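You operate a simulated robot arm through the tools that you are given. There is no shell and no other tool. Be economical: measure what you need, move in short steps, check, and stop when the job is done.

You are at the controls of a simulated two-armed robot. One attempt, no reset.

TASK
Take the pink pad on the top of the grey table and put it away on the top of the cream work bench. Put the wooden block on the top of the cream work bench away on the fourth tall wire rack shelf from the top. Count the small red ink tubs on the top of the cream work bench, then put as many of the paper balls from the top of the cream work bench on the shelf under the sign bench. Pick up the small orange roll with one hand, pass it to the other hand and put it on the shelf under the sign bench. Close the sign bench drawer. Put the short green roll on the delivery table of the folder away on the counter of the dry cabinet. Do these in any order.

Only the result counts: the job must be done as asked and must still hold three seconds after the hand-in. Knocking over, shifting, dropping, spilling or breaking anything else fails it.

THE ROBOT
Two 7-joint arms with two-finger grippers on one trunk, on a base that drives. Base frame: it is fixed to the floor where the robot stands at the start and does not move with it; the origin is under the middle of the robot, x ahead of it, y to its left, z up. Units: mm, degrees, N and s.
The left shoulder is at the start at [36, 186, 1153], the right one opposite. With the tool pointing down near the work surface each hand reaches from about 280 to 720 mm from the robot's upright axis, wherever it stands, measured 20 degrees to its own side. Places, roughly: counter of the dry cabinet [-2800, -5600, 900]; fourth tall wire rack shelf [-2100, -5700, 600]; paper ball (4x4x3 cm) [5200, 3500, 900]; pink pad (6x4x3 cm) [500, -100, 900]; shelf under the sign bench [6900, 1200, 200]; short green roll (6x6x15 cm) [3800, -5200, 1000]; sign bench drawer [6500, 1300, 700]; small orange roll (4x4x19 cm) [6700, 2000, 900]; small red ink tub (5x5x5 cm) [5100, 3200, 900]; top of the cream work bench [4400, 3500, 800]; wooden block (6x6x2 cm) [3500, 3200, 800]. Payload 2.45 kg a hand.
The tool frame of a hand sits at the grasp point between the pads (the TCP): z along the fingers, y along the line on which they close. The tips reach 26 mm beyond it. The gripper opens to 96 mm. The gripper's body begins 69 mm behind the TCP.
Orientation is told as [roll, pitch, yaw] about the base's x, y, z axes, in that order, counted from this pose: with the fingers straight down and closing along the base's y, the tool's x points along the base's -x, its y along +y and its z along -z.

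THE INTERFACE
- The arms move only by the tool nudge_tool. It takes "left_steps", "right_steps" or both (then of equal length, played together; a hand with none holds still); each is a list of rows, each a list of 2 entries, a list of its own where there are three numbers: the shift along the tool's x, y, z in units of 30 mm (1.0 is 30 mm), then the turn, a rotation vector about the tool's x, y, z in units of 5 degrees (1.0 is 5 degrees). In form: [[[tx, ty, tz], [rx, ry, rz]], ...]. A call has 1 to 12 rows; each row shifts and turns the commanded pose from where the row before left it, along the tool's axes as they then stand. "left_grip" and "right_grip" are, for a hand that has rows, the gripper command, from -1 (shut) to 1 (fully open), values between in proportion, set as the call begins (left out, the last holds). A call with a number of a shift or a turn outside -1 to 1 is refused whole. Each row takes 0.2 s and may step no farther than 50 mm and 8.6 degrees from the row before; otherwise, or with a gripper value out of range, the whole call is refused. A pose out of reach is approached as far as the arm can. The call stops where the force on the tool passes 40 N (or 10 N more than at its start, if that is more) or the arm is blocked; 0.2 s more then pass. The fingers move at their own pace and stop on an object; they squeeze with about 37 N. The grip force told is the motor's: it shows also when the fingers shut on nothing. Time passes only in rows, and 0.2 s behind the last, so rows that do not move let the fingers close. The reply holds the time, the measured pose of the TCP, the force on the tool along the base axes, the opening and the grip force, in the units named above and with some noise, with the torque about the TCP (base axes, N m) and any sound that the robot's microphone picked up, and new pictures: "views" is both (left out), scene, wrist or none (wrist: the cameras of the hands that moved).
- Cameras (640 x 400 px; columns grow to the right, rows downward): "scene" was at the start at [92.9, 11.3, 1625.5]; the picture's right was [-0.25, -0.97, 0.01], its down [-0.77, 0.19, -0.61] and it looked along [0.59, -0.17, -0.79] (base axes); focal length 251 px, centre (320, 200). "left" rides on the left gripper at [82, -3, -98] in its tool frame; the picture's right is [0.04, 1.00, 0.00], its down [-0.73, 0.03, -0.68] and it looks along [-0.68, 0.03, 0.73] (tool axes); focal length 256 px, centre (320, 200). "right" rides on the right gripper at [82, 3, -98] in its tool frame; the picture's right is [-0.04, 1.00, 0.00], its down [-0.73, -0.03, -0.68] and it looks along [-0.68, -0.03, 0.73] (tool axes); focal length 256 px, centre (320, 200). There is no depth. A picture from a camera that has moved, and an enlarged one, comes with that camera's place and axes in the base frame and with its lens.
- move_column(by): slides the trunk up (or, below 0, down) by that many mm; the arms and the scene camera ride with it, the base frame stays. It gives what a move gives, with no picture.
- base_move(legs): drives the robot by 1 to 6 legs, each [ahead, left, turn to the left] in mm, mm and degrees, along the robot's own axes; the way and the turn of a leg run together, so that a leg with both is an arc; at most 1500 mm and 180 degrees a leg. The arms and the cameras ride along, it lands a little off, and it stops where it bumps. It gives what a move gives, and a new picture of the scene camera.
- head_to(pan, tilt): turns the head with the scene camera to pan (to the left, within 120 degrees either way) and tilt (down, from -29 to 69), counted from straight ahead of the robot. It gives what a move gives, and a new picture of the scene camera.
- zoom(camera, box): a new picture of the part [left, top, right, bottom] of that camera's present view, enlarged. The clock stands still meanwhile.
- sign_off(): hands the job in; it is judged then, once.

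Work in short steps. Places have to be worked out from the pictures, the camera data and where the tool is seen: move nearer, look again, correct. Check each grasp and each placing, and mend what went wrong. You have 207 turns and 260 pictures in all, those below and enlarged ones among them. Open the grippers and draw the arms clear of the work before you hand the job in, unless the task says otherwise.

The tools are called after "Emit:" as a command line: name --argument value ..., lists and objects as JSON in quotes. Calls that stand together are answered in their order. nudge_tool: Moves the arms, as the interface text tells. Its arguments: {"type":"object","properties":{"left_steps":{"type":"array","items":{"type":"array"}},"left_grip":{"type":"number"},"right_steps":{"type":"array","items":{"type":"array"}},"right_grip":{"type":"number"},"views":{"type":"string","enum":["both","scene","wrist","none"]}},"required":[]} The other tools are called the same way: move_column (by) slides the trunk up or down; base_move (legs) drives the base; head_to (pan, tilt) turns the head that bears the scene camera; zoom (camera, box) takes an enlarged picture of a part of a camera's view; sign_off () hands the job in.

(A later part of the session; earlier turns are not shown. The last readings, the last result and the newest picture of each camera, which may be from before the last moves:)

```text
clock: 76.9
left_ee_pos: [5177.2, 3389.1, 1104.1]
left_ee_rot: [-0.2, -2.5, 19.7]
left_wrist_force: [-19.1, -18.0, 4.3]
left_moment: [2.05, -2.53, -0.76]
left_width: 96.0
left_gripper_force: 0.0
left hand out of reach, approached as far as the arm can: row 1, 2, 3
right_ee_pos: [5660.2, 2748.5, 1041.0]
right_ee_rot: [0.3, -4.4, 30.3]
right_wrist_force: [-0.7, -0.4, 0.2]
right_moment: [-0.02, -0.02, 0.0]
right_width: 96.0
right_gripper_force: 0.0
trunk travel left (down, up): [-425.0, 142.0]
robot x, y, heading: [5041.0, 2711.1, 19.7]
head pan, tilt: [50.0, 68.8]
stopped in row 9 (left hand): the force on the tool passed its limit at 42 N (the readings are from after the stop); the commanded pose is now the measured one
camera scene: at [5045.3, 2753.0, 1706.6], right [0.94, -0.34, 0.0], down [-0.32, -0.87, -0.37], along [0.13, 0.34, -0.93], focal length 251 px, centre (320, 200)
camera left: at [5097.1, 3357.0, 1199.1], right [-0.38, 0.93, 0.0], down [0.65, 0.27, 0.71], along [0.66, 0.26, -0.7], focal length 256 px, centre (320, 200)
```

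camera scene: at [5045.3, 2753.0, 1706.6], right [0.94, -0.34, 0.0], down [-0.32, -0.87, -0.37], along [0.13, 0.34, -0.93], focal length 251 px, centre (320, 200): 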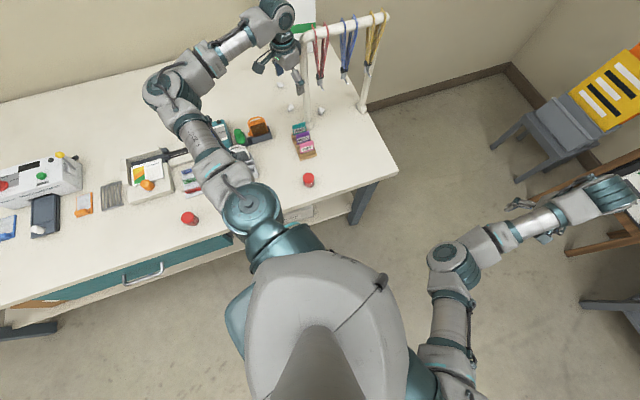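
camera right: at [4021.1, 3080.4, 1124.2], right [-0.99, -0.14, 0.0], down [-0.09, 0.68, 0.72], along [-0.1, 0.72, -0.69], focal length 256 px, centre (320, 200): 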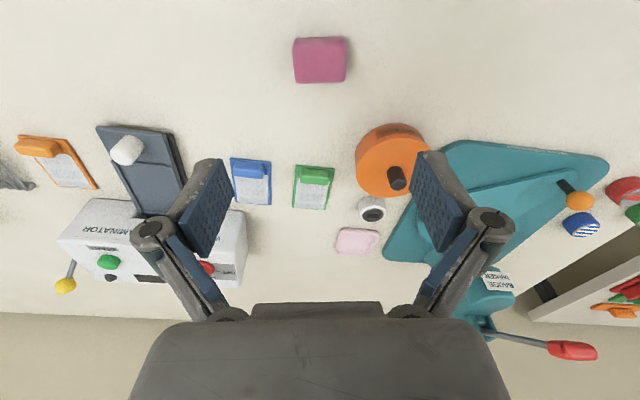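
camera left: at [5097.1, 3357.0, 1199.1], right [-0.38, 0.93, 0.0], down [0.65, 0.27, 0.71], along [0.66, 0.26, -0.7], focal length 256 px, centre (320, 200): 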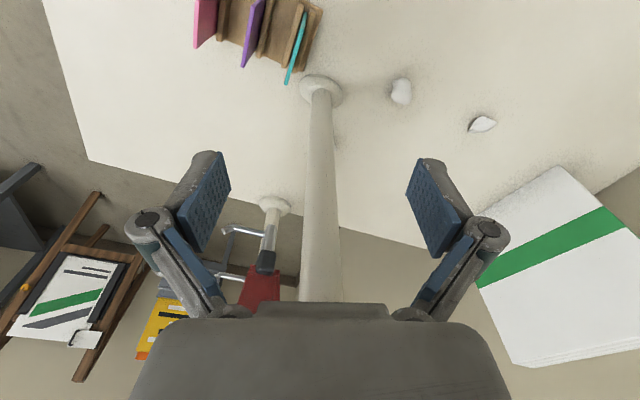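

The hand touched the stand's pole (19 N), so I'm backing straight away from it in -x. Then I'll check the stand.

Emit:
nudge_tool --left_steps '[[[0.7, 0.3, 0], [0, 0, 0]], [[0.7, 0.3, 0], [0, 0, 0]], [[0.4, 0.1, 0], [0, 0, 0]]]' --views "both"

```text
clock: 77.7
left_ee_pos: [5126.9, 3391.1, 1101.5]
left_ee_rot: [-0.1, -2.4, 19.7]
left_wrist_force: [-0.6, 0.1, -0.5]
left_moment: [-0.03, 0.02, 0.01]
left_width: 95.9
left_gripper_force: 0.1
right_ee_pos: [5665.5, 2747.1, 1037.9]
right_ee_rot: [0.3, -4.1, 30.0]
right_wrist_force: [-0.1, -0.2, 0.1]
right_moment: [0.01, 0.0, 0.0]
right_width: 95.9
right_gripper_force: 0.0
trunk travel left (down, up): [-425.0, 142.0]
robot x, y, heading: [5047.0, 2710.2, 20.0]
head pan, tilt: [50.0, 68.8]
camera scene: at [5053.0, 2761.3, 1706.2], right [0.94, -0.34, 0.0], down [-0.32, -0.88, -0.36], along [0.12, 0.34, -0.93], focal length 251 px, centre (320, 200)
camera left: at [5046.2, 3359.4, 1195.5], right [-0.38, 0.93, 0.0], down [0.65, 0.27, 0.71], along [0.66, 0.26, -0.7], focal length 256 px, centre (320, 200)
```

scene: 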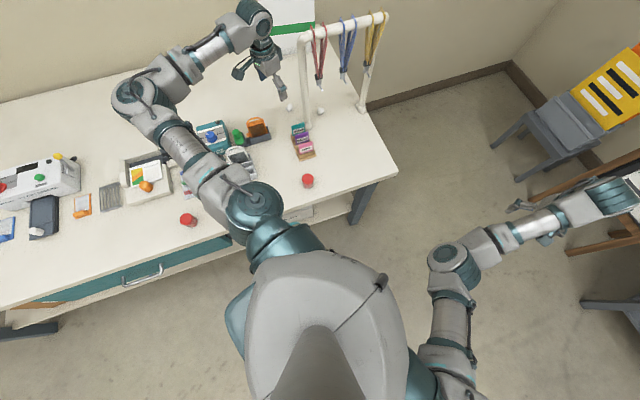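
left: 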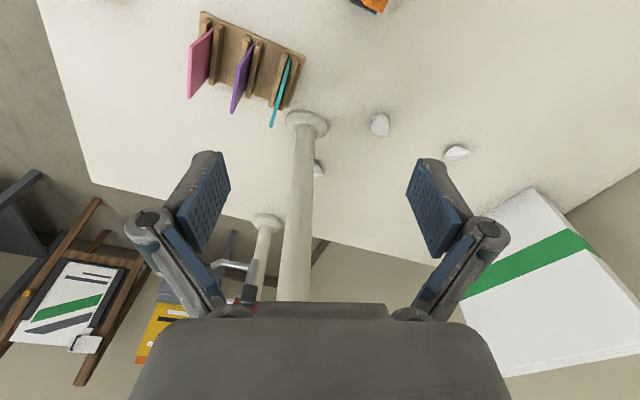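

The stand looks unmoved. I'll go forward in y first, then sideways to B from beyond the pole, lowering to about z 955.

Emit:
nudge_tool --left_steps '[[[-0.32, 0.88, 0.83], [0, 0, 0]], [[-0.32, 0.88, 0.83], [0, 0, 0]], [[-0.32, 0.88, 0.83], [0, 0, 0]], [[-0.32, 0.88, 0.83], [0, 0, 0]], [[-0.67, -0.18, 0.5], [0, 0, 0]], [[-0.67, -0.18, 0.5], [0, 0, 0]], [[-0.67, -0.18, 0.5], [0, 0, 0]], [[0, 0, 0], [0, 0, 0]]]' --views "wrist"

```text
clock: 79.5
left_ee_pos: [5192.7, 3513.2, 959.0]
left_ee_rot: [-0.3, -2.5, 19.8]
left_wrist_force: [-0.6, -1.1, 0.4]
left_moment: [-0.01, -0.02, -0.04]
left_width: 96.2
left_gripper_force: 0.1
right_ee_pos: [5663.4, 2751.7, 1038.3]
right_ee_rot: [0.1, -4.2, 30.1]
right_wrist_force: [-0.6, 0.0, -0.4]
right_moment: [0.0, -0.01, 0.01]
right_width: 95.9
right_gripper_force: 0.1
trunk travel left (down, up): [-425.0, 142.0]
robot x, y, heading: [5045.0, 2710.4, 20.1]
head pan, tilt: [50.0, 68.8]
camera left: at [5111.8, 3482.8, 1053.8], right [-0.38, 0.93, -0.01], down [0.65, 0.27, 0.71], along [0.66, 0.26, -0.71], focal length 256 px, centre (320, 200)
```

left: 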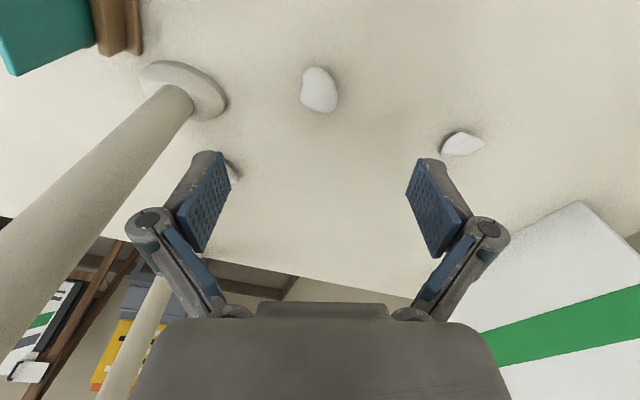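

B sits right between the fingers, about 7 mm off. I'll descend to about z 871 and close.

Emit:
nudge_tool --left_steps '[[[0.2, 0, 0.73], [0, 0, 0]], [[0.15, 0, 0.73], [0, 0, 0]], [[0, 0, 0.73], [0, 0, 0]], [[0, 0, 0.73], [0, 0, 0]], [[0, 0, 0], [0, 0, 0]]]' --views "wrist"

```text
clock: 80.7
left_ee_pos: [5185.8, 3512.1, 869.6]
left_ee_rot: [-0.4, -2.4, 19.8]
left_wrist_force: [-0.4, 0.7, -0.1]
left_moment: [-0.01, 0.04, 0.01]
left_width: 96.1
left_gripper_force: 0.1
right_ee_pos: [5664.9, 2750.8, 1038.6]
right_ee_rot: [0.2, -4.2, 30.0]
right_wrist_force: [-0.6, -0.2, 0.0]
right_moment: [0.04, 0.01, -0.03]
right_width: 95.9
right_gripper_force: 0.2
trunk travel left (down, up): [-425.0, 142.0]
robot x, y, heading: [5038.9, 2710.8, 19.9]
head pan, tilt: [50.0, 68.8]
camera left: at [5105.8, 3479.9, 964.7], right [-0.38, 0.93, -0.01], down [0.65, 0.27, 0.71], along [0.66, 0.26, -0.71], focal length 256 px, centre (320, 200)
```

left: 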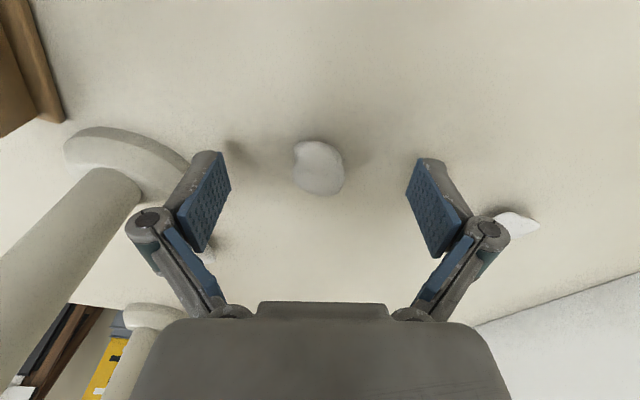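

The ball is between the pads, so I'll close and lift.

Emit:
nudge_tool --left_steps '[[[0, 0, 0.05], [0, 0, 0]], [[0, 0, 0], [0, 0, 0]], [[0, 0, 0], [0, 0, 0]], [[0, 0, 0], [0, 0, 0]]]' --left_grip -1 --views "none"

Emit:
nudge_tool --left_steps '[[[0, 0, -0.8], [0, 0, 0]], [[0, 0, -0.9], [0, 0, 0]], [[0, 0, -0.9], [0, 0, 0]], [[0.6, 0.2, -0.6], [0, 0, 0]], [[0.7, 0.2, -0.6], [0, 0, 0]]]' --views "wrist"

```text
clock: 81.7
left_ee_pos: [5187.3, 3511.6, 868.7]
left_ee_rot: [-0.3, -2.4, 19.8]
left_wrist_force: [0.5, 0.3, 1.2]
left_moment: [-0.08, 0.01, 0.02]
left_width: 31.6
left_gripper_force: 37.1
right_ee_pos: [5663.7, 2752.0, 1037.9]
right_ee_rot: [0.2, -4.2, 30.1]
right_wrist_force: [-0.6, 0.2, 0.0]
right_moment: [0.03, 0.02, 0.05]
right_width: 96.0
right_gripper_force: 0.1
trunk travel left (down, up): [-425.0, 142.0]
robot x, y, heading: [5045.0, 2710.6, 19.7]
head pan, tilt: [50.0, 68.8]
```

```text
clock: 82.9
left_ee_pos: [5140.7, 3508.6, 981.1]
left_ee_rot: [-0.2, -2.3, 19.7]
left_wrist_force: [-0.2, 0.2, 0.1]
left_moment: [-0.02, 0.0, 0.02]
left_width: 31.6
left_gripper_force: 36.6
right_ee_pos: [5662.9, 2751.5, 1039.5]
right_ee_rot: [0.1, -4.3, 30.1]
right_wrist_force: [-1.3, -0.5, -0.8]
right_moment: [0.0, -0.01, -0.03]
right_width: 96.0
right_gripper_force: 0.0
trunk travel left (down, up): [-425.0, 142.0]
robot x, y, heading: [5042.5, 2710.7, 19.7]
head pan, tilt: [50.0, 68.8]
camera left: at [5060.6, 3477.5, 1075.6], right [-0.38, 0.93, -0.01], down [0.65, 0.27, 0.71], along [0.66, 0.26, -0.71], focal length 256 px, centre (320, 200)
```

left: 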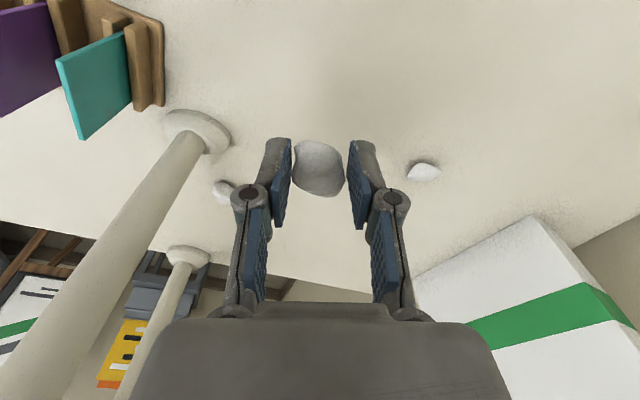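

Ball B is held (32 mm opening). I'll retract the left hand along the same way, out and up.

Emit:
nudge_tool --left_steps '[[[0.44, -0.88, -0.95], [0, 0, 0]], [[0.44, -0.88, -0.95], [0, 0, 0]], [[0.44, -0.88, -0.95], [0, 0, 0]], [[0.44, -0.88, -0.95], [0, 0, 0]], [[0.45, -0.9, -0.79], [0, 0, 0]], [[0.45, -0.9, -0.79], [0, 0, 0]], [[0.45, -0.9, -0.79], [0, 0, 0]], [[0.45, -0.9, -0.79], [0, 0, 0]], [[0.45, -0.9, -0.79], [0, 0, 0]], [[0.45, -0.9, -0.79], [0, 0, 0]], [[0.45, -0.9, -0.79], [0, 0, 0]], [[0.45, -0.9, -0.79], [0, 0, 0]]]' --views "scene"

```text
clock: 85.5
left_ee_pos: [5111.5, 3132.7, 1215.2]
left_ee_rot: [-0.3, -2.4, 19.9]
left_wrist_force: [0.2, -0.2, -0.8]
left_moment: [0.0, 0.03, -0.04]
left_width: 31.4
left_gripper_force: 37.0
left hand out of reach, approached as far as the arm can: row 1, 9, 10, 11, 12
right_ee_pos: [5665.2, 2750.5, 1036.9]
right_ee_rot: [0.2, -4.2, 30.1]
right_wrist_force: [0.4, -0.3, -0.1]
right_moment: [0.02, 0.03, -0.01]
right_width: 96.0
right_gripper_force: 0.0
trunk travel left (down, up): [-425.0, 142.0]
robot x, y, heading: [5039.1, 2707.4, 19.9]
head pan, tilt: [50.0, 68.8]
camera scene: at [5053.4, 2762.3, 1706.2], right [0.94, -0.34, 0.0], down [-0.32, -0.88, -0.36], along [0.12, 0.34, -0.93], focal length 251 px, centre (320, 200)
```

scene: 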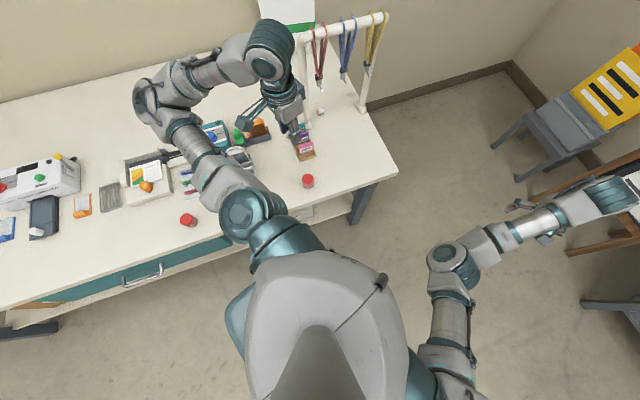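

I'll draw the right hand in, back away from the bench, turn to face -x and reverse past the bench's right end. After that I'll check the space on that side.

Emit:
nudge_tool --right_steps '[[[0.77, -0.25, -0.71], [0, 0, 0]], [[0.77, -0.25, -0.71], [0, 0, 0]], [[0.77, -0.25, -0.71], [0, 0, 0]], [[0.77, -0.25, -0.71], [0, 0, 0]], [[0.77, -0.25, -0.71], [0, 0, 0]], [[0.77, -0.25, -0.71], [0, 0, 0]], [[0.77, -0.25, -0.71], [0, 0, 0]]]' --views "none"

Emit:
base_move --legs '[[-171, -470, 0], [0, 0, 80], [0, 0, 80], [-1040, 0, 0]]'

Emit:
head_to --pan -60 --tilt 40

```text
clock: 87.1
left_ee_pos: [5111.5, 3134.6, 1214.0]
left_ee_rot: [-0.3, -2.5, 19.7]
left_wrist_force: [0.5, -0.1, -0.5]
left_moment: [0.0, -0.04, -0.01]
left_width: 31.4
left_gripper_force: 36.8
right_ee_pos: [5663.7, 2749.6, 1038.9]
right_ee_rot: [0.3, -4.3, 30.2]
right_wrist_force: [0.1, -1.0, 0.1]
right_moment: [0.0, 0.0, 0.0]
right_width: 96.2
right_gripper_force: 0.1
right hand out of reach, approached as far as the arm can: row 1, 2, 3, 4, 5, 6, 7
trunk travel left (down, up): [-425.0, 142.0]
robot x, y, heading: [5041.4, 2706.9, 19.6]
head pan, tilt: [50.0, 68.8]
```

```text
clock: 101.8
left_ee_pos: [5868.3, 1848.2, 1214.4]
left_ee_rot: [-0.4, -2.5, -179.6]
left_wrist_force: [0.3, 0.6, 0.6]
left_moment: [-0.03, 0.04, 0.03]
left_width: 30.7
left_gripper_force: 36.9
right_ee_pos: [5473.1, 2390.1, 1037.5]
right_ee_rot: [0.3, -4.2, -169.2]
right_wrist_force: [0.1, 0.6, -0.1]
right_moment: [-0.01, -0.03, 0.01]
right_width: 96.2
right_gripper_force: 0.1
trunk travel left (down, up): [-425.0, 142.0]
robot x, y, heading: [6076.1, 2222.9, -179.2]
head pan, tilt: [50.0, 68.8]
camera scene: at [6044.0, 2179.0, 1706.3], right [-0.77, 0.64, 0.0], down [0.59, 0.72, -0.36], along [-0.23, -0.28, -0.93], focal length 251 px, centre (320, 200)
```

scene: 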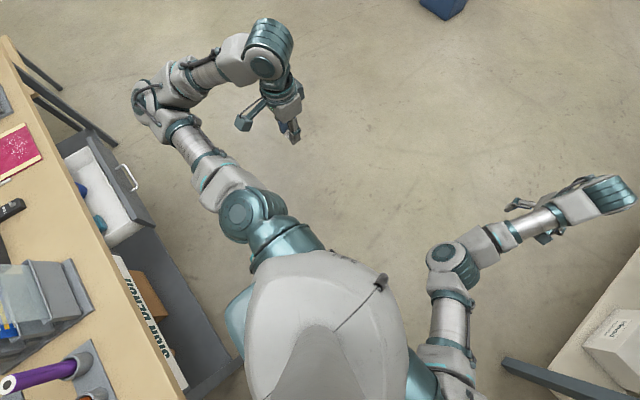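

```text
clock: 103.7
left_ee_pos: [5870.0, 1846.5, 1216.9]
left_ee_rot: [-0.4, -2.6, -179.5]
left_wrist_force: [0.7, -1.3, -0.1]
left_moment: [0.06, -0.04, 0.03]
left_width: 30.9
left_gripper_force: 36.9
right_ee_pos: [5475.7, 2389.1, 1039.5]
right_ee_rot: [0.2, -4.3, -169.1]
right_wrist_force: [0.4, -0.2, -0.4]
right_moment: [0.0, 0.01, 0.05]
right_width: 96.0
right_gripper_force: 0.1
trunk travel left (down, up): [-425.0, 142.0]
robot x, y, heading: [6073.4, 2222.5, -179.1]
head pan, tilt: [-60.0, 40.0]
camera scene: at [6036.8, 2292.2, 1742.5], right [0.86, 0.51, 0.0], down [0.33, -0.55, -0.77], along [-0.39, 0.66, -0.64], focal length 251 px, centre (320, 200)
```

scene: 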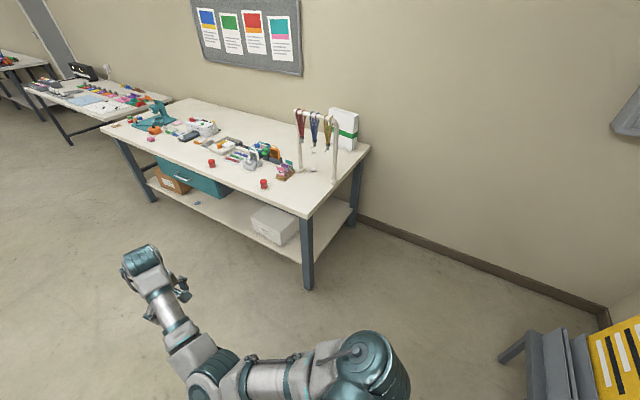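

There is room beside the bench's right end. I'll reverse a little more, slide to y 3475, then approach so that the right hand comes over the back-right part of the bench near A.

Emit:
base_move --legs '[[-110, 0, -0.9], [0, -1250, 0], [200, 0, 0]]'

Emit:
zoom --camera "right" --box '[0, 0, 640, 400]'

```text
clock: 112.0
left_ee_pos: [5781.6, 3099.7, 1215.4]
left_ee_rot: [-0.3, -2.7, 179.8]
left_wrist_force: [-0.2, 0.1, -0.5]
left_moment: [0.04, 0.0, 0.03]
left_width: 30.8
left_gripper_force: 37.1
right_ee_pos: [5392.9, 3646.2, 1039.9]
right_ee_rot: [0.2, -4.4, -169.9]
right_wrist_force: [0.4, 0.1, 0.2]
right_moment: [-0.01, -0.02, 0.03]
right_width: 96.0
right_gripper_force: 0.0
trunk travel left (down, up): [-425.0, 142.0]
robot x, y, heading: [5989.3, 3472.4, 180.0]
head pan, tilt: [-60.0, 40.0]
camera scene: at [5955.4, 3542.3, 1742.6], right [0.87, 0.5, 0.0], down [0.32, -0.56, -0.77], along [-0.38, 0.67, -0.64], focal length 251 px, centre (320, 200)
```

scene: 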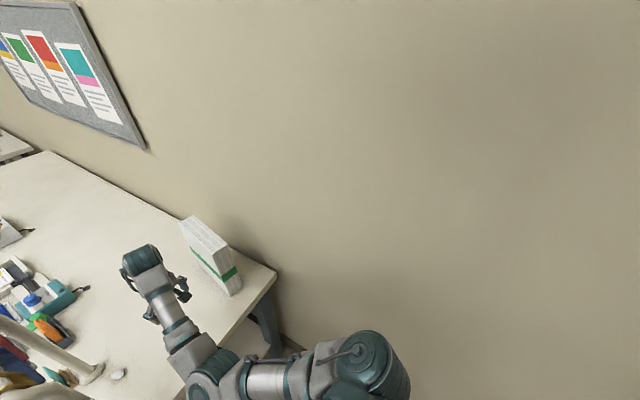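

```text
1.00 times, centred on (320, 200) of right (not enlarged: the box is as wide or as high as the picture)
camera zoom: at [5481.5, 3659.2, 1130.9], right [0.14, -0.99, 0.01], down [-0.67, -0.09, 0.73], along [-0.73, -0.11, -0.68], focal length 256 px, centre (320, 200)
```

zoom: 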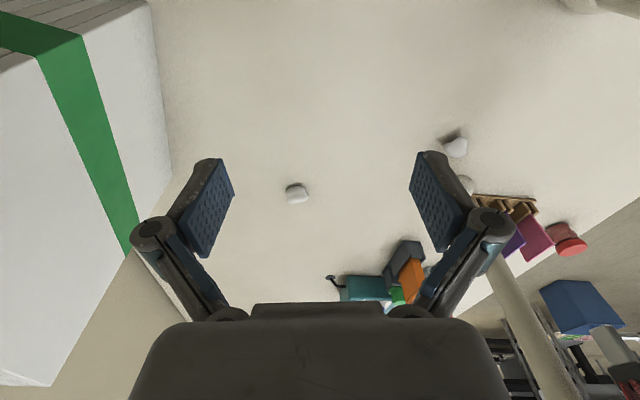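

A is at about [5197, 3650], straight ahead of the right hand. I'll drive 185 mm ahead and then lower the hand.

Emit:
base_move --legs '[[185, 0, 0]]'

Emit:
nudge_tool --right_steps '[[[0, 0, 0.8], [0, 0, 0]], [[0, 0, 0.8], [0, 0, 0]], [[0, 0, 0.8], [0, 0, 0]], [[0, 0, 0], [0, 0, 0]]]' --right_grip 1 --views "wrist"

```text
clock: 113.5
left_ee_pos: [5602.6, 3098.5, 1216.6]
left_ee_rot: [-0.3, -2.9, 179.9]
left_wrist_force: [0.1, -0.4, -0.7]
left_moment: [0.0, 0.02, -0.01]
left_width: 31.3
left_gripper_force: 36.6
right_ee_pos: [5211.5, 3645.7, 1041.2]
right_ee_rot: [0.2, -4.5, -169.8]
right_wrist_force: [0.1, 0.2, -1.1]
right_moment: [0.01, -0.03, 0.05]
right_width: 95.8
right_gripper_force: 0.1
trunk travel left (down, up): [-425.0, 142.0]
robot x, y, heading: [5804.2, 3474.7, 179.9]
head pan, tilt: [-60.0, 40.0]
camera scene: at [5773.1, 3538.8, 1742.8], right [0.87, 0.5, 0.0], down [0.32, -0.55, -0.77], along [-0.38, 0.67, -0.64], focal length 251 px, centre (320, 200)
```

scene: 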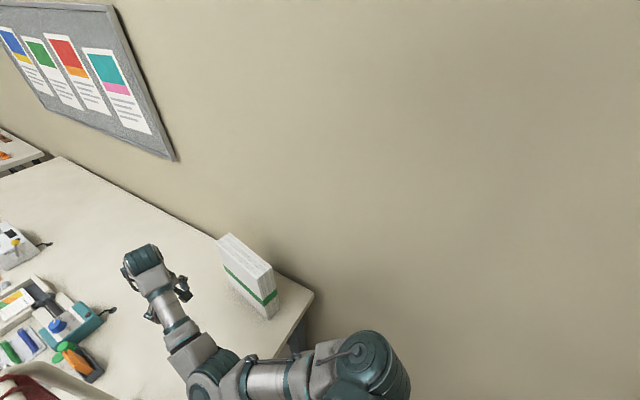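

```text
clock: 114.5
left_ee_pos: [5602.1, 3100.3, 1217.6]
left_ee_rot: [-0.2, -2.8, 179.9]
left_wrist_force: [0.8, 0.2, -0.5]
left_moment: [0.01, 0.03, -0.01]
left_width: 31.2
left_gripper_force: 36.7
right_ee_pos: [5208.0, 3646.0, 969.3]
right_ee_rot: [0.3, -4.6, -169.8]
right_wrist_force: [0.2, 0.0, -0.5]
right_moment: [-0.04, 0.02, -0.02]
right_width: 95.8
right_gripper_force: 0.0
trunk travel left (down, up): [-425.0, 142.0]
robot x, y, heading: [5804.1, 3474.2, 180.1]
head pan, tilt: [-60.0, 40.0]
camera right: at [5295.1, 3659.4, 1059.7], right [0.14, -0.99, 0.01], down [-0.67, -0.09, 0.73], along [-0.73, -0.11, -0.68], focal length 256 px, centre (320, 200)
```

right: 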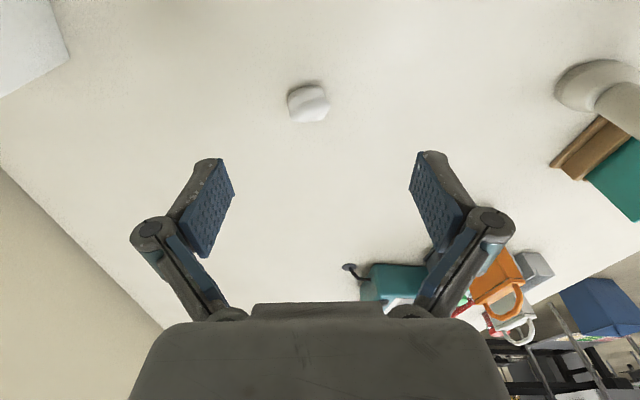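

A is 10–15 mm off centre. I'll correct that and descend to about z 871.

Emit:
nudge_tool --right_steps '[[[-0.29, -0.29, 0.4], [0, 0, 0]], [[0, 0, 0.75], [0, 0, 0]], [[0, 0, 0.75], [0, 0, 0]], [[0, 0, 0.75], [0, 0, 0]], [[0, 0, 0.6], [0, 0, 0]], [[0, 0, 0], [0, 0, 0]]]' --views "wrist"

```text
clock: 115.9
left_ee_pos: [5602.2, 3101.5, 1216.6]
left_ee_rot: [-0.1, -2.8, 179.9]
left_wrist_force: [-0.2, 1.0, -0.8]
left_moment: [0.0, -0.04, 0.01]
left_width: 30.9
left_gripper_force: 37.4
right_ee_pos: [5187.9, 3651.7, 872.0]
right_ee_rot: [0.3, -4.5, -169.8]
right_wrist_force: [0.4, -0.5, 0.0]
right_moment: [-0.01, 0.02, 0.0]
right_width: 96.2
right_gripper_force: 0.0
trunk travel left (down, up): [-425.0, 142.0]
robot x, y, heading: [5804.8, 3471.1, 179.7]
head pan, tilt: [-60.0, 40.0]
camera right: at [5277.3, 3664.2, 962.7], right [0.14, -0.99, 0.01], down [-0.67, -0.09, 0.73], along [-0.73, -0.11, -0.68], focal length 256 px, centre (320, 200)
```

right: 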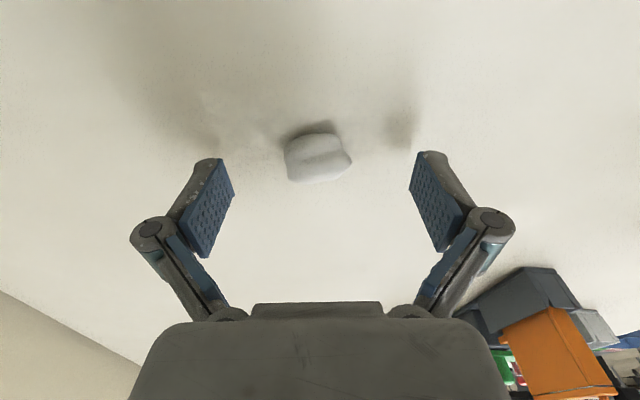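

It's centred well enough, so I'll close and lift.

Emit:
nudge_tool --right_steps '[[[0.15, 0, 0.05], [0, 0, 0]], [[0, 0, 0], [0, 0, 0]], [[0, 0, 0], [0, 0, 0]], [[0, 0, 0], [0, 0, 0]]]' --right_grip -1 --views "none"

Emit:
nudge_tool --right_steps '[[[0, 0, -0.7], [0, 0, 0]], [[0, 0, -0.9], [0, 0, 0]], [[0, 0, -0.9], [0, 0, 0]], [[0, 0, -0.9], [0, 0, 0]], [[0, 0, -0.9], [0, 0, 0]], [[0, 0, -0.9], [0, 0, 0]]]' --views "wrist"

```text
clock: 116.9
left_ee_pos: [5601.4, 3100.5, 1217.9]
left_ee_rot: [-0.1, -2.8, 179.9]
left_wrist_force: [-0.1, 0.8, 0.6]
left_moment: [0.0, -0.01, -0.01]
left_width: 30.6
left_gripper_force: 37.1
right_ee_pos: [5192.0, 3651.8, 869.9]
right_ee_rot: [0.4, -4.7, -169.7]
right_wrist_force: [-0.7, 1.0, 4.1]
right_moment: [0.11, 0.06, -0.02]
right_width: 33.6
right_gripper_force: 37.1
trunk travel left (down, up): [-425.0, 142.0]
robot x, y, heading: [5804.6, 3471.8, 179.8]
head pan, tilt: [-60.0, 40.0]
```

```text
clock: 118.3
left_ee_pos: [5601.1, 3100.2, 1217.8]
left_ee_rot: [-0.1, -2.8, 179.9]
left_wrist_force: [0.4, 0.1, 0.4]
left_moment: [0.0, -0.02, 0.0]
left_width: 31.1
left_gripper_force: 36.9
right_ee_pos: [5204.3, 3655.5, 1025.2]
right_ee_rot: [0.3, -4.5, -169.8]
right_wrist_force: [0.1, 0.3, 0.0]
right_moment: [0.02, 0.02, 0.0]
right_width: 33.0
right_gripper_force: 37.2
trunk travel left (down, up): [-425.0, 142.0]
robot x, y, heading: [5806.6, 3474.0, 179.8]
head pan, tilt: [-60.0, 40.0]
camera right: at [5293.7, 3669.0, 1116.5], right [0.14, -0.99, 0.01], down [-0.67, -0.09, 0.73], along [-0.73, -0.11, -0.68], focal length 256 px, centre (320, 200)
```

right: 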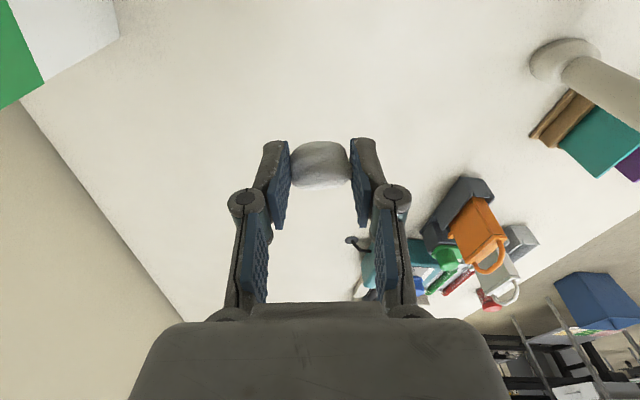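

Both balls are held. I'll back out, drive to open floor and turn to face the sign bench.

Emit:
base_move --legs '[[-370, 0, 0], [0, 1300, 0], [750, 100, 0], [0, 0, 90], [0, 0, 90], [0, -400, 0]]'

Emit:
head_to --pan 0 --tilt 35

```text
clock: 140.2
left_ee_pos: [5623.9, 2045.3, 1213.9]
left_ee_rot: [-0.5, -2.6, -1.1]
left_wrist_force: [-0.3, -0.2, 0.3]
left_moment: [0.01, -0.05, 0.0]
left_width: 30.8
left_gripper_force: 36.8
right_ee_pos: [6008.2, 1481.3, 1026.2]
right_ee_rot: [-0.2, -4.4, 9.1]
right_wrist_force: [0.4, 0.1, -1.0]
right_moment: [0.03, 0.03, 0.0]
right_width: 30.0
right_gripper_force: 37.3
trunk travel left (down, up): [-425.0, 142.0]
robot x, y, heading: [5407.3, 1670.6, -1.3]
head pan, tilt: [-60.0, 40.0]
camera scene: at [5444.3, 1616.3, 1743.2], right [-0.88, -0.48, 0.01], down [-0.31, 0.55, -0.77], along [0.37, -0.68, -0.63], focal length 251 px, centre (320, 200)
```

scene: 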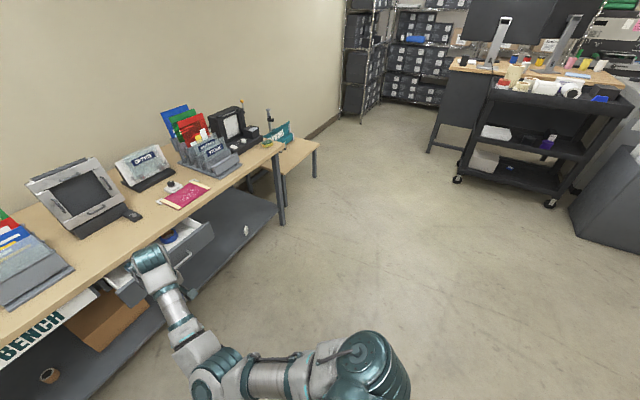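

```text
clock: 141.5
left_ee_pos: [5619.8, 2018.9, 1222.9]
left_ee_rot: [0.5, -2.9, -1.3]
left_wrist_force: [1.2, 0.4, 0.2]
left_moment: [-0.03, 0.01, -0.01]
left_width: 31.0
left_gripper_force: 37.1
right_ee_pos: [6004.1, 1459.3, 1025.3]
right_ee_rot: [0.9, -4.7, 8.9]
right_wrist_force: [0.4, -0.8, -0.6]
right_moment: [0.05, 0.0, -0.02]
right_width: 30.0
right_gripper_force: 37.1
trunk travel left (down, up): [-425.0, 142.0]
robot x, y, heading: [5411.7, 1666.3, -1.5]
head pan, tilt: [0.0, 35.0]
camera scene: at [5490.7, 1655.0, 1749.8], right [-0.02, -1.0, -0.01], down [-0.58, 0.02, -0.82], along [0.82, -0.01, -0.58], focal length 251 px, centre (320, 200)
```

scene: 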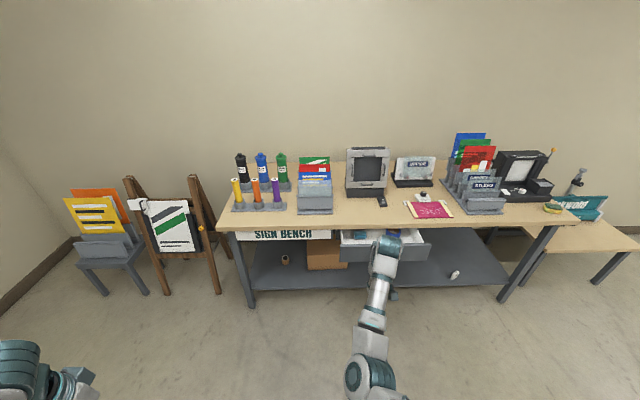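

The sign bench is in front of me: shelf front edge near x 6585, drawer open at y 1070–1530, orange roll standing in a holder at the left. I'll lower the trunk fully and bring both hands low while still on open floor.

Emit:
move_column --by -424

Emit:
nudge_tool --right_steps '[[[0.32, 0.05, 0.83], [0, 0, 0]], [[0.32, 0.05, 0.83], [0, 0, 0]], [[0.32, 0.05, 0.83], [0, 0, 0]], [[0.32, 0.05, 0.83], [0, 0, 0]], [[0.32, 0.05, 0.83], [0, 0, 0]], [[0.32, 0.05, 0.83], [0, 0, 0]], [[0.32, 0.05, 0.83], [0, 0, 0]], [[0.32, 0.05, 0.83], [0, 0, 0]], [[0.32, 0.05, 0.83], [0, 0, 0]], [[0.32, 0.05, 0.83], [0, 0, 0]], [[0.32, 0.05, 0.83], [0, 0, 0]], [[0.32, 0.05, 0.83], [0, 0, 0]]]' --left_steps '[[[-0.69, -0.3, 0.9], [0, 0, 0]], [[-0.69, -0.3, 0.9], [0, 0, 0]], [[-0.69, -0.3, 0.9], [0, 0, 0]], [[-0.69, -0.3, 0.9], [0, 0, 0]], [[-0.69, -0.3, 0.9], [0, 0, 0]], [[-0.69, -0.3, 0.9], [0, 0, 0]], [[-0.69, -0.3, 0.9], [0, 0, 0]], [[-0.69, -0.3, 0.9], [0, 0, 0]], [[-0.69, -0.3, 0.9], [0, 0, 0]], [[-0.69, -0.3, 0.9], [0, 0, 0]], [[-0.69, -0.3, 0.9], [0, 0, 0]], [[-0.69, -0.3, 0.9], [0, 0, 0]]]' --views "scene"

```text
refused: -424 is not a number from -400 to 400
```

```text
clock: 144.1
left_ee_pos: [5882.2, 1913.8, 907.7]
left_ee_rot: [0.1, -2.9, -1.3]
left_wrist_force: [-0.1, -0.9, -0.3]
left_moment: [0.04, 0.02, -0.01]
left_width: 30.8
left_gripper_force: 37.3
right_ee_pos: [5920.0, 1453.0, 722.4]
right_ee_rot: [-0.8, -5.1, 8.4]
right_wrist_force: [0.5, -0.9, -0.1]
right_moment: [-0.02, 0.03, 0.05]
right_width: 29.3
right_gripper_force: 36.7
trunk travel left (down, up): [-425.0, 142.0]
robot x, y, heading: [5410.9, 1665.6, -1.3]
head pan, tilt: [0.0, 35.0]
camera scene: at [5494.5, 1666.3, 1749.6], right [-0.02, -1.0, 0.0], down [-0.58, 0.01, -0.82], along [0.82, -0.02, -0.58], focal length 251 px, centre (320, 200)
```

scene: 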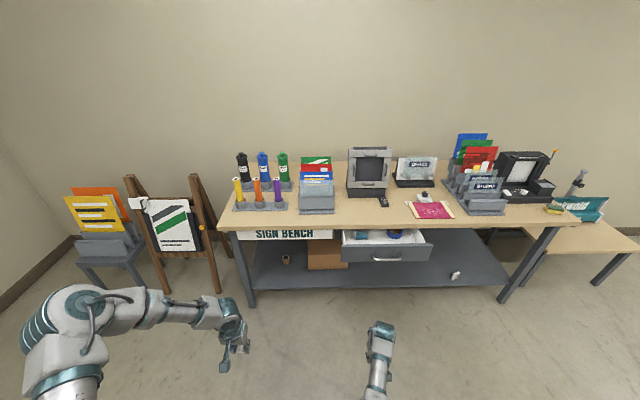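

Column travel per call is limited to 400. I'll lower 400, then bring the left hand down and both hands a bit inward.

Emit:
move_column --by -400

Emit:
nudge_tool --right_steps '[[[0, 0.3, 0], [0, 0, 0]], [[0, 0.3, 0], [0, 0, 0]], [[0, 0.3, 0], [0, 0, 0]], [[0, 0.3, 0], [0, 0, 0]], [[0, 0.3, 0], [0, 0, 0]], [[0, 0.3, 0], [0, 0, 0]], [[0, 0.2, 0], [0, 0, 0]]]' --left_steps '[[[0, -0.38, 0.9], [0, 0, 0]], [[0, -0.38, 0.9], [0, 0, 0]], [[0, -0.38, 0.9], [0, 0, 0]], [[0, -0.38, 0.9], [0, 0, 0]], [[0, -0.38, 0.9], [0, 0, 0]], [[0, -0.38, 0.9], [0, 0, 0]], [[0, -0.38, 0.8], [0, 0, 0]]]' --views "none"

Emit:
base_move --legs '[[450, 150, 1.3]]'

```text
clock: 148.0
left_ee_pos: [5881.3, 1917.5, 509.5]
left_ee_rot: [0.2, -2.8, -1.1]
left_wrist_force: [-1.4, -0.5, 0.4]
left_moment: [0.0, 0.01, 0.01]
left_width: 31.0
left_gripper_force: 36.8
right_ee_pos: [5913.3, 1475.1, 319.5]
right_ee_rot: [0.5, -4.8, 9.1]
right_wrist_force: [0.5, 0.7, -0.3]
right_moment: [0.0, -0.01, -0.02]
right_width: 29.7
right_gripper_force: 37.4
trunk travel left (down, up): [-25.0, 542.0]
robot x, y, heading: [5415.0, 1667.7, -1.4]
head pan, tilt: [0.0, 35.0]
```

```text
clock: 149.6
left_ee_pos: [5886.0, 1855.2, 345.9]
left_ee_rot: [0.1, -2.9, -1.1]
left_wrist_force: [-0.5, 0.6, 0.0]
left_moment: [0.01, -0.03, -0.01]
left_width: 30.9
left_gripper_force: 36.7
left hand out of reach, approached as far as the arm can: row 6, 7
right_ee_pos: [5917.8, 1523.1, 326.7]
right_ee_rot: [-0.8, -6.0, 9.0]
right_wrist_force: [-0.5, -0.8, 0.3]
right_moment: [-0.01, 0.0, -0.01]
right_width: 29.9
right_gripper_force: 36.7
trunk travel left (down, up): [-25.0, 542.0]
robot x, y, heading: [5407.7, 1667.1, -1.3]
head pan, tilt: [0.0, 35.0]
```

```text
clock: 152.4
left_ee_pos: [6334.7, 2011.2, 346.6]
left_ee_rot: [0.1, -2.8, 0.1]
left_wrist_force: [0.1, 0.3, 0.0]
left_moment: [-0.02, 0.01, 0.0]
left_width: 30.9
left_gripper_force: 36.9
right_ee_pos: [6367.9, 1676.8, 321.3]
right_ee_rot: [-1.0, -5.3, 10.5]
right_wrist_force: [0.5, 0.3, 0.3]
right_moment: [0.01, 0.01, -0.02]
right_width: 30.0
right_gripper_force: 37.1
trunk travel left (down, up): [-25.0, 542.0]
robot x, y, heading: [5865.5, 1815.4, -0.0]
head pan, tilt: [0.0, 35.0]
camera scene: at [6262.2, 1814.2, 1299.0], right [0.0, -1.0, 0.0], down [-0.58, 0.0, -0.82], along [0.82, 0.0, -0.58], focal length 251 px, centre (320, 200)
```

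scene: 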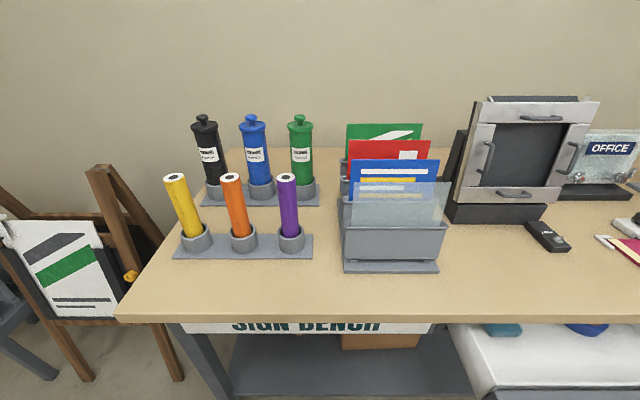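

With the trunk lowered the head sits about 400 mm further forward than before. I'll look down to check clearance between body and bench before going nearer.

Emit:
head_to --pan 0 --tilt 69

Emit:
zoom --camera "right" --box '[0, 0, 640, 400]'

```text
clock: 153.4
left_ee_pos: [6332.5, 2010.3, 347.9]
left_ee_rot: [0.0, -3.2, 0.1]
left_wrist_force: [-0.3, 0.1, -0.1]
left_moment: [0.01, 0.0, -0.01]
left_width: 30.6
left_gripper_force: 37.4
right_ee_pos: [6368.0, 1672.5, 325.5]
right_ee_rot: [-1.4, -5.8, 10.5]
right_wrist_force: [0.7, 0.2, 0.3]
right_moment: [0.01, -0.01, 0.0]
right_width: 29.7
right_gripper_force: 36.5
trunk travel left (down, up): [-25.0, 542.0]
robot x, y, heading: [5862.6, 1814.1, 0.2]
head pan, tilt: [0.0, 68.8]
camera scene: at [6229.4, 1815.2, 1255.8], right [0.0, -1.0, 0.0], down [-0.93, 0.0, -0.36], along [0.36, 0.0, -0.93], focal length 251 px, centre (320, 200)
```

scene: 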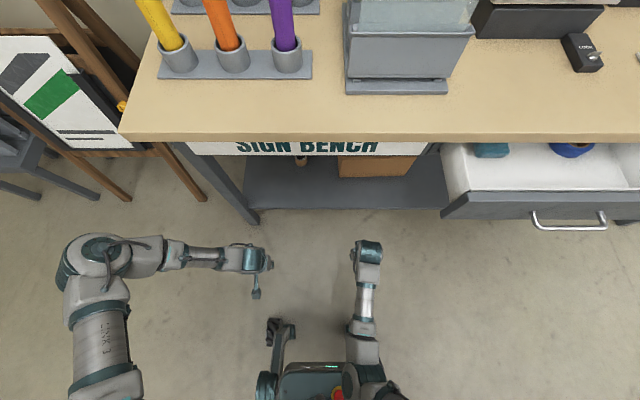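

```text
1.00 times, centred on (320, 200) of right (not enlarged: the box is as wide or as high as the picture)
camera zoom: at [6276.9, 1662.4, 415.4], right [-0.14, 0.99, -0.02], down [0.65, 0.11, 0.75], along [0.74, 0.09, -0.66], focal length 256 px, centre (320, 200)
```

zoom: 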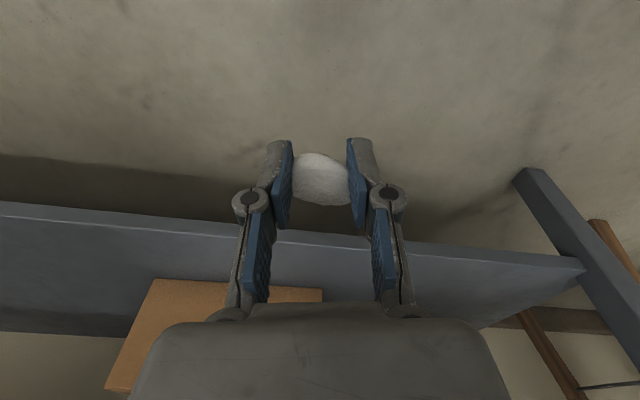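

The base front is near x 6115 and the shoulders lean forward. I'll extend the right arm and draw the left back so it stays clear of the bench leg, then creep the base ahead 110 mm.

Emit:
nudge_tool --right_steps '[[[-0.8, -0.14, 0], [0, 0, 0]], [[-0.8, -0.14, 0], [0, 0, 0]], [[-0.8, -0.14, 0], [0, 0, 0]], [[-0.8, -0.14, 0], [0, 0, 0]], [[-0.8, -0.14, 0], [0, 0, 0]], [[-0.8, -0.14, 0], [0, 0, 0]], [[-0.8, -0.14, 0], [0, 0, 0]]]' --left_steps '[[[0.5, -0.2, 0], [0, 0, 0]], [[0.5, -0.2, 0], [0, 0, 0]], [[0.5, -0.2, 0], [0, 0, 0]], [[0.5, -0.2, 0], [0, 0, 0]], [[0.5, -0.2, 0], [0, 0, 0]], [[0.5, 0, 0], [0, 0, 0]], [[0.5, 0, 0], [0, 0, 0]]]' --views "none"

Emit:
base_move --legs '[[110, 0, 0]]'

Emit:
zoom --camera "right" --box '[0, 0, 640, 400]'

```text
clock: 155.0
left_ee_pos: [6230.7, 1998.7, 359.9]
left_ee_rot: [0.0, -3.3, 0.1]
left_wrist_force: [0.1, -0.1, -1.0]
left_moment: [-0.03, -0.02, -0.04]
left_width: 31.0
left_gripper_force: 36.7
left hand out of reach, approached as far as the arm can: row 2, 3, 4, 5, 7
right_ee_pos: [6535.2, 1680.4, 342.5]
right_ee_rot: [-1.1, -5.6, 10.6]
right_wrist_force: [-0.1, -0.1, 0.1]
right_moment: [-0.03, 0.01, 0.0]
right_width: 29.8
right_gripper_force: 37.4
trunk travel left (down, up): [-25.0, 542.0]
robot x, y, heading: [5862.4, 1814.1, -0.0]
head pan, tilt: [0.0, 68.8]
```

```text
clock: 156.2
left_ee_pos: [6339.5, 1997.9, 360.3]
left_ee_rot: [0.0, -3.1, 0.1]
left_wrist_force: [0.2, 1.0, -0.2]
left_moment: [0.0, 0.02, 0.0]
left_width: 30.6
left_gripper_force: 36.9
right_ee_pos: [6645.0, 1679.7, 341.8]
right_ee_rot: [-1.0, -5.5, 10.5]
right_wrist_force: [0.5, -0.3, 0.3]
right_moment: [-0.02, 0.02, -0.02]
right_width: 29.7
right_gripper_force: 36.9
trunk travel left (down, up): [-25.0, 542.0]
robot x, y, heading: [5972.0, 1813.2, 0.4]
head pan, tilt: [0.0, 68.8]
camera scene: at [6340.7, 1815.2, 1255.0], right [0.0, -1.0, 0.0], down [-0.93, 0.0, -0.35], along [0.35, 0.0, -0.93], focal length 251 px, centre (320, 200)
```

scene: 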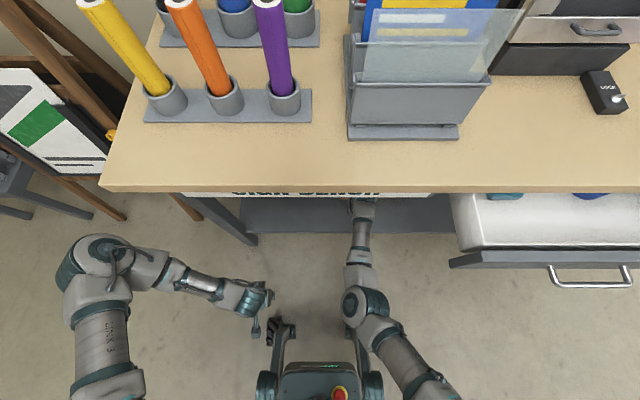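

```text
1.00 times, centred on (320, 200) of right (not enlarged: the box is as wide or as high as the picture)
camera zoom: at [6554.6, 1668.0, 429.7], right [-0.14, 0.99, -0.01], down [0.66, 0.1, 0.75], along [0.74, 0.1, -0.67], focal length 256 px, centre (320, 200)
```

zoom: 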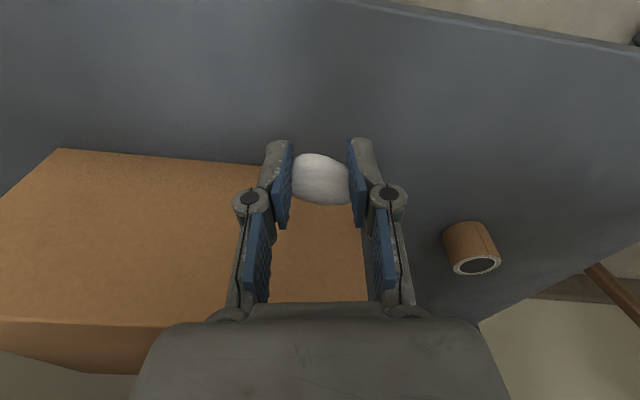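

The right hand is over the shelf with a cardboard box in front. I'll shift 80 mm left away from the box and descend to the shelf.

Emit:
nudge_tool --right_steps '[[[0.35, 0.9, 0], [0, 0, 0]], [[0.35, 0.9, 0], [0, 0, 0]], [[0, 0.9, 0.4], [0, 0, 0]], [[0, 0, 0.7], [0, 0, 0]], [[0, 0, 0.7], [0, 0, 0]], [[0, 0, 0.6], [0, 0, 0]], [[0, 0, 0.3], [0, 0, 0]], [[0, 0, 0.25], [0, 0, 0]], [[0, 0, 0.2], [0, 0, 0]], [[0, 0, 0], [0, 0, 0]]]' --views "wrist"

```text
clock: 158.4
left_ee_pos: [6335.8, 1998.3, 366.2]
left_ee_rot: [0.0, -3.7, 0.2]
left_wrist_force: [0.3, -0.3, -0.2]
left_moment: [-0.02, 0.01, 0.02]
left_width: 31.1
left_gripper_force: 37.1
right_ee_pos: [6616.3, 1742.6, 252.6]
right_ee_rot: [-0.7, -6.3, 10.9]
right_wrist_force: [-9.7, -3.5, 34.5]
right_moment: [0.42, 0.67, 0.22]
right_width: 29.8
right_gripper_force: 36.9
right hand out of reach, approached as far as the arm can: row 3, 6
trunk travel left (down, up): [-25.0, 542.0]
robot x, y, heading: [5971.5, 1816.4, 0.1]
head pan, tilt: [0.0, 68.8]
camera right: at [6525.9, 1729.3, 340.3], right [-0.15, 0.99, -0.01], down [0.65, 0.1, 0.76], along [0.75, 0.11, -0.65], focal length 256 px, centre (320, 200)
```

right: 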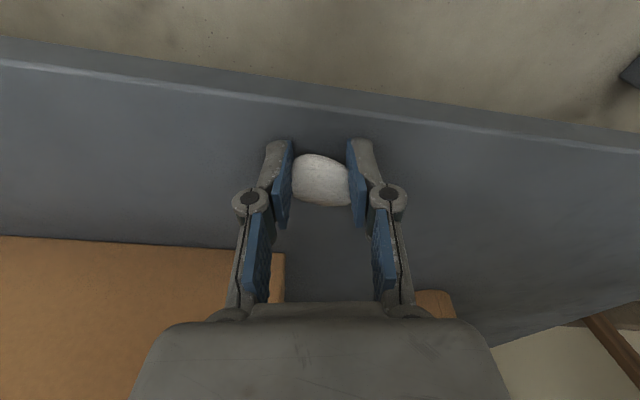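

It touched the shelf (top near z 226), but only about 40 mm inside the edge. I'll lift slightly, go 55 mm deeper and set it down.

Emit:
nudge_tool --right_steps '[[[0, 0, -0.4], [0, 0, 0]], [[-0.6, -0.1, 0], [0, 0, 0]], [[-0.6, -0.1, 0], [0, 0, 0]], [[-0.6, -0.1, 0], [0, 0, 0]], [[0, 0, 0.2], [0, 0, 0]], [[0, 0, 0.2], [0, 0, 0]], [[0, 0, 0.15], [0, 0, 0]], [[0, 0, 0.15], [0, 0, 0]]]' --views "none"

Emit:
nudge_tool --right_steps '[[[0, 0, -0.05], [0, 0, 0]], [[0, 0, 0], [0, 0, 0]], [[0, 0, 0], [0, 0, 0]]]' --right_grip 0.2 --views "wrist"

```text
clock: 160.4
left_ee_pos: [6335.2, 1997.0, 367.2]
left_ee_rot: [0.1, -4.0, 0.1]
left_wrist_force: [-0.7, 1.0, 0.3]
left_moment: [0.0, -0.01, 0.04]
left_width: 31.3
left_gripper_force: 37.0
right_ee_pos: [6633.8, 1728.6, 251.5]
right_ee_rot: [-1.0, -6.8, 10.8]
right_wrist_force: [-18.0, -2.9, 38.8]
right_moment: [0.55, 0.94, 0.42]
right_width: 29.6
right_gripper_force: 37.4
right hand out of reach, approached as far as the arm can: row 1, 2, 3, 4, 6, 7, 8
trunk travel left (down, up): [-25.0, 542.0]
robot x, y, heading: [5969.9, 1812.2, -0.1]
head pan, tilt: [0.0, 68.8]
stopped in row 8 (right hand): the force on the tool passed its limit at 46 N (the readings are from after the stop); the commanded pose is now the measured one
```

```text
clock: 161.2
left_ee_pos: [6334.5, 1998.4, 364.4]
left_ee_rot: [0.1, -3.8, 0.1]
left_wrist_force: [0.7, -0.1, 0.5]
left_moment: [-0.01, 0.02, 0.03]
left_width: 31.2
left_gripper_force: 36.9
right_ee_pos: [6632.9, 1728.2, 248.3]
right_ee_rot: [-1.2, -6.5, 10.6]
right_wrist_force: [1.1, -1.5, 2.0]
right_moment: [0.07, -0.02, -0.04]
right_width: 58.4
right_gripper_force: 0.0
trunk travel left (down, up): [-25.0, 542.0]
robot x, y, heading: [5975.1, 1813.2, 0.4]
head pan, tilt: [0.0, 68.8]
camera right: at [6542.3, 1716.1, 336.4], right [-0.14, 0.99, -0.01], down [0.64, 0.1, 0.76], along [0.75, 0.1, -0.65], focal length 256 px, centre (320, 200)
```

right: 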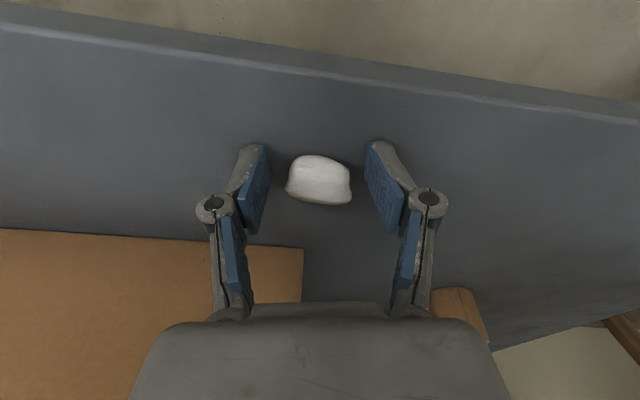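

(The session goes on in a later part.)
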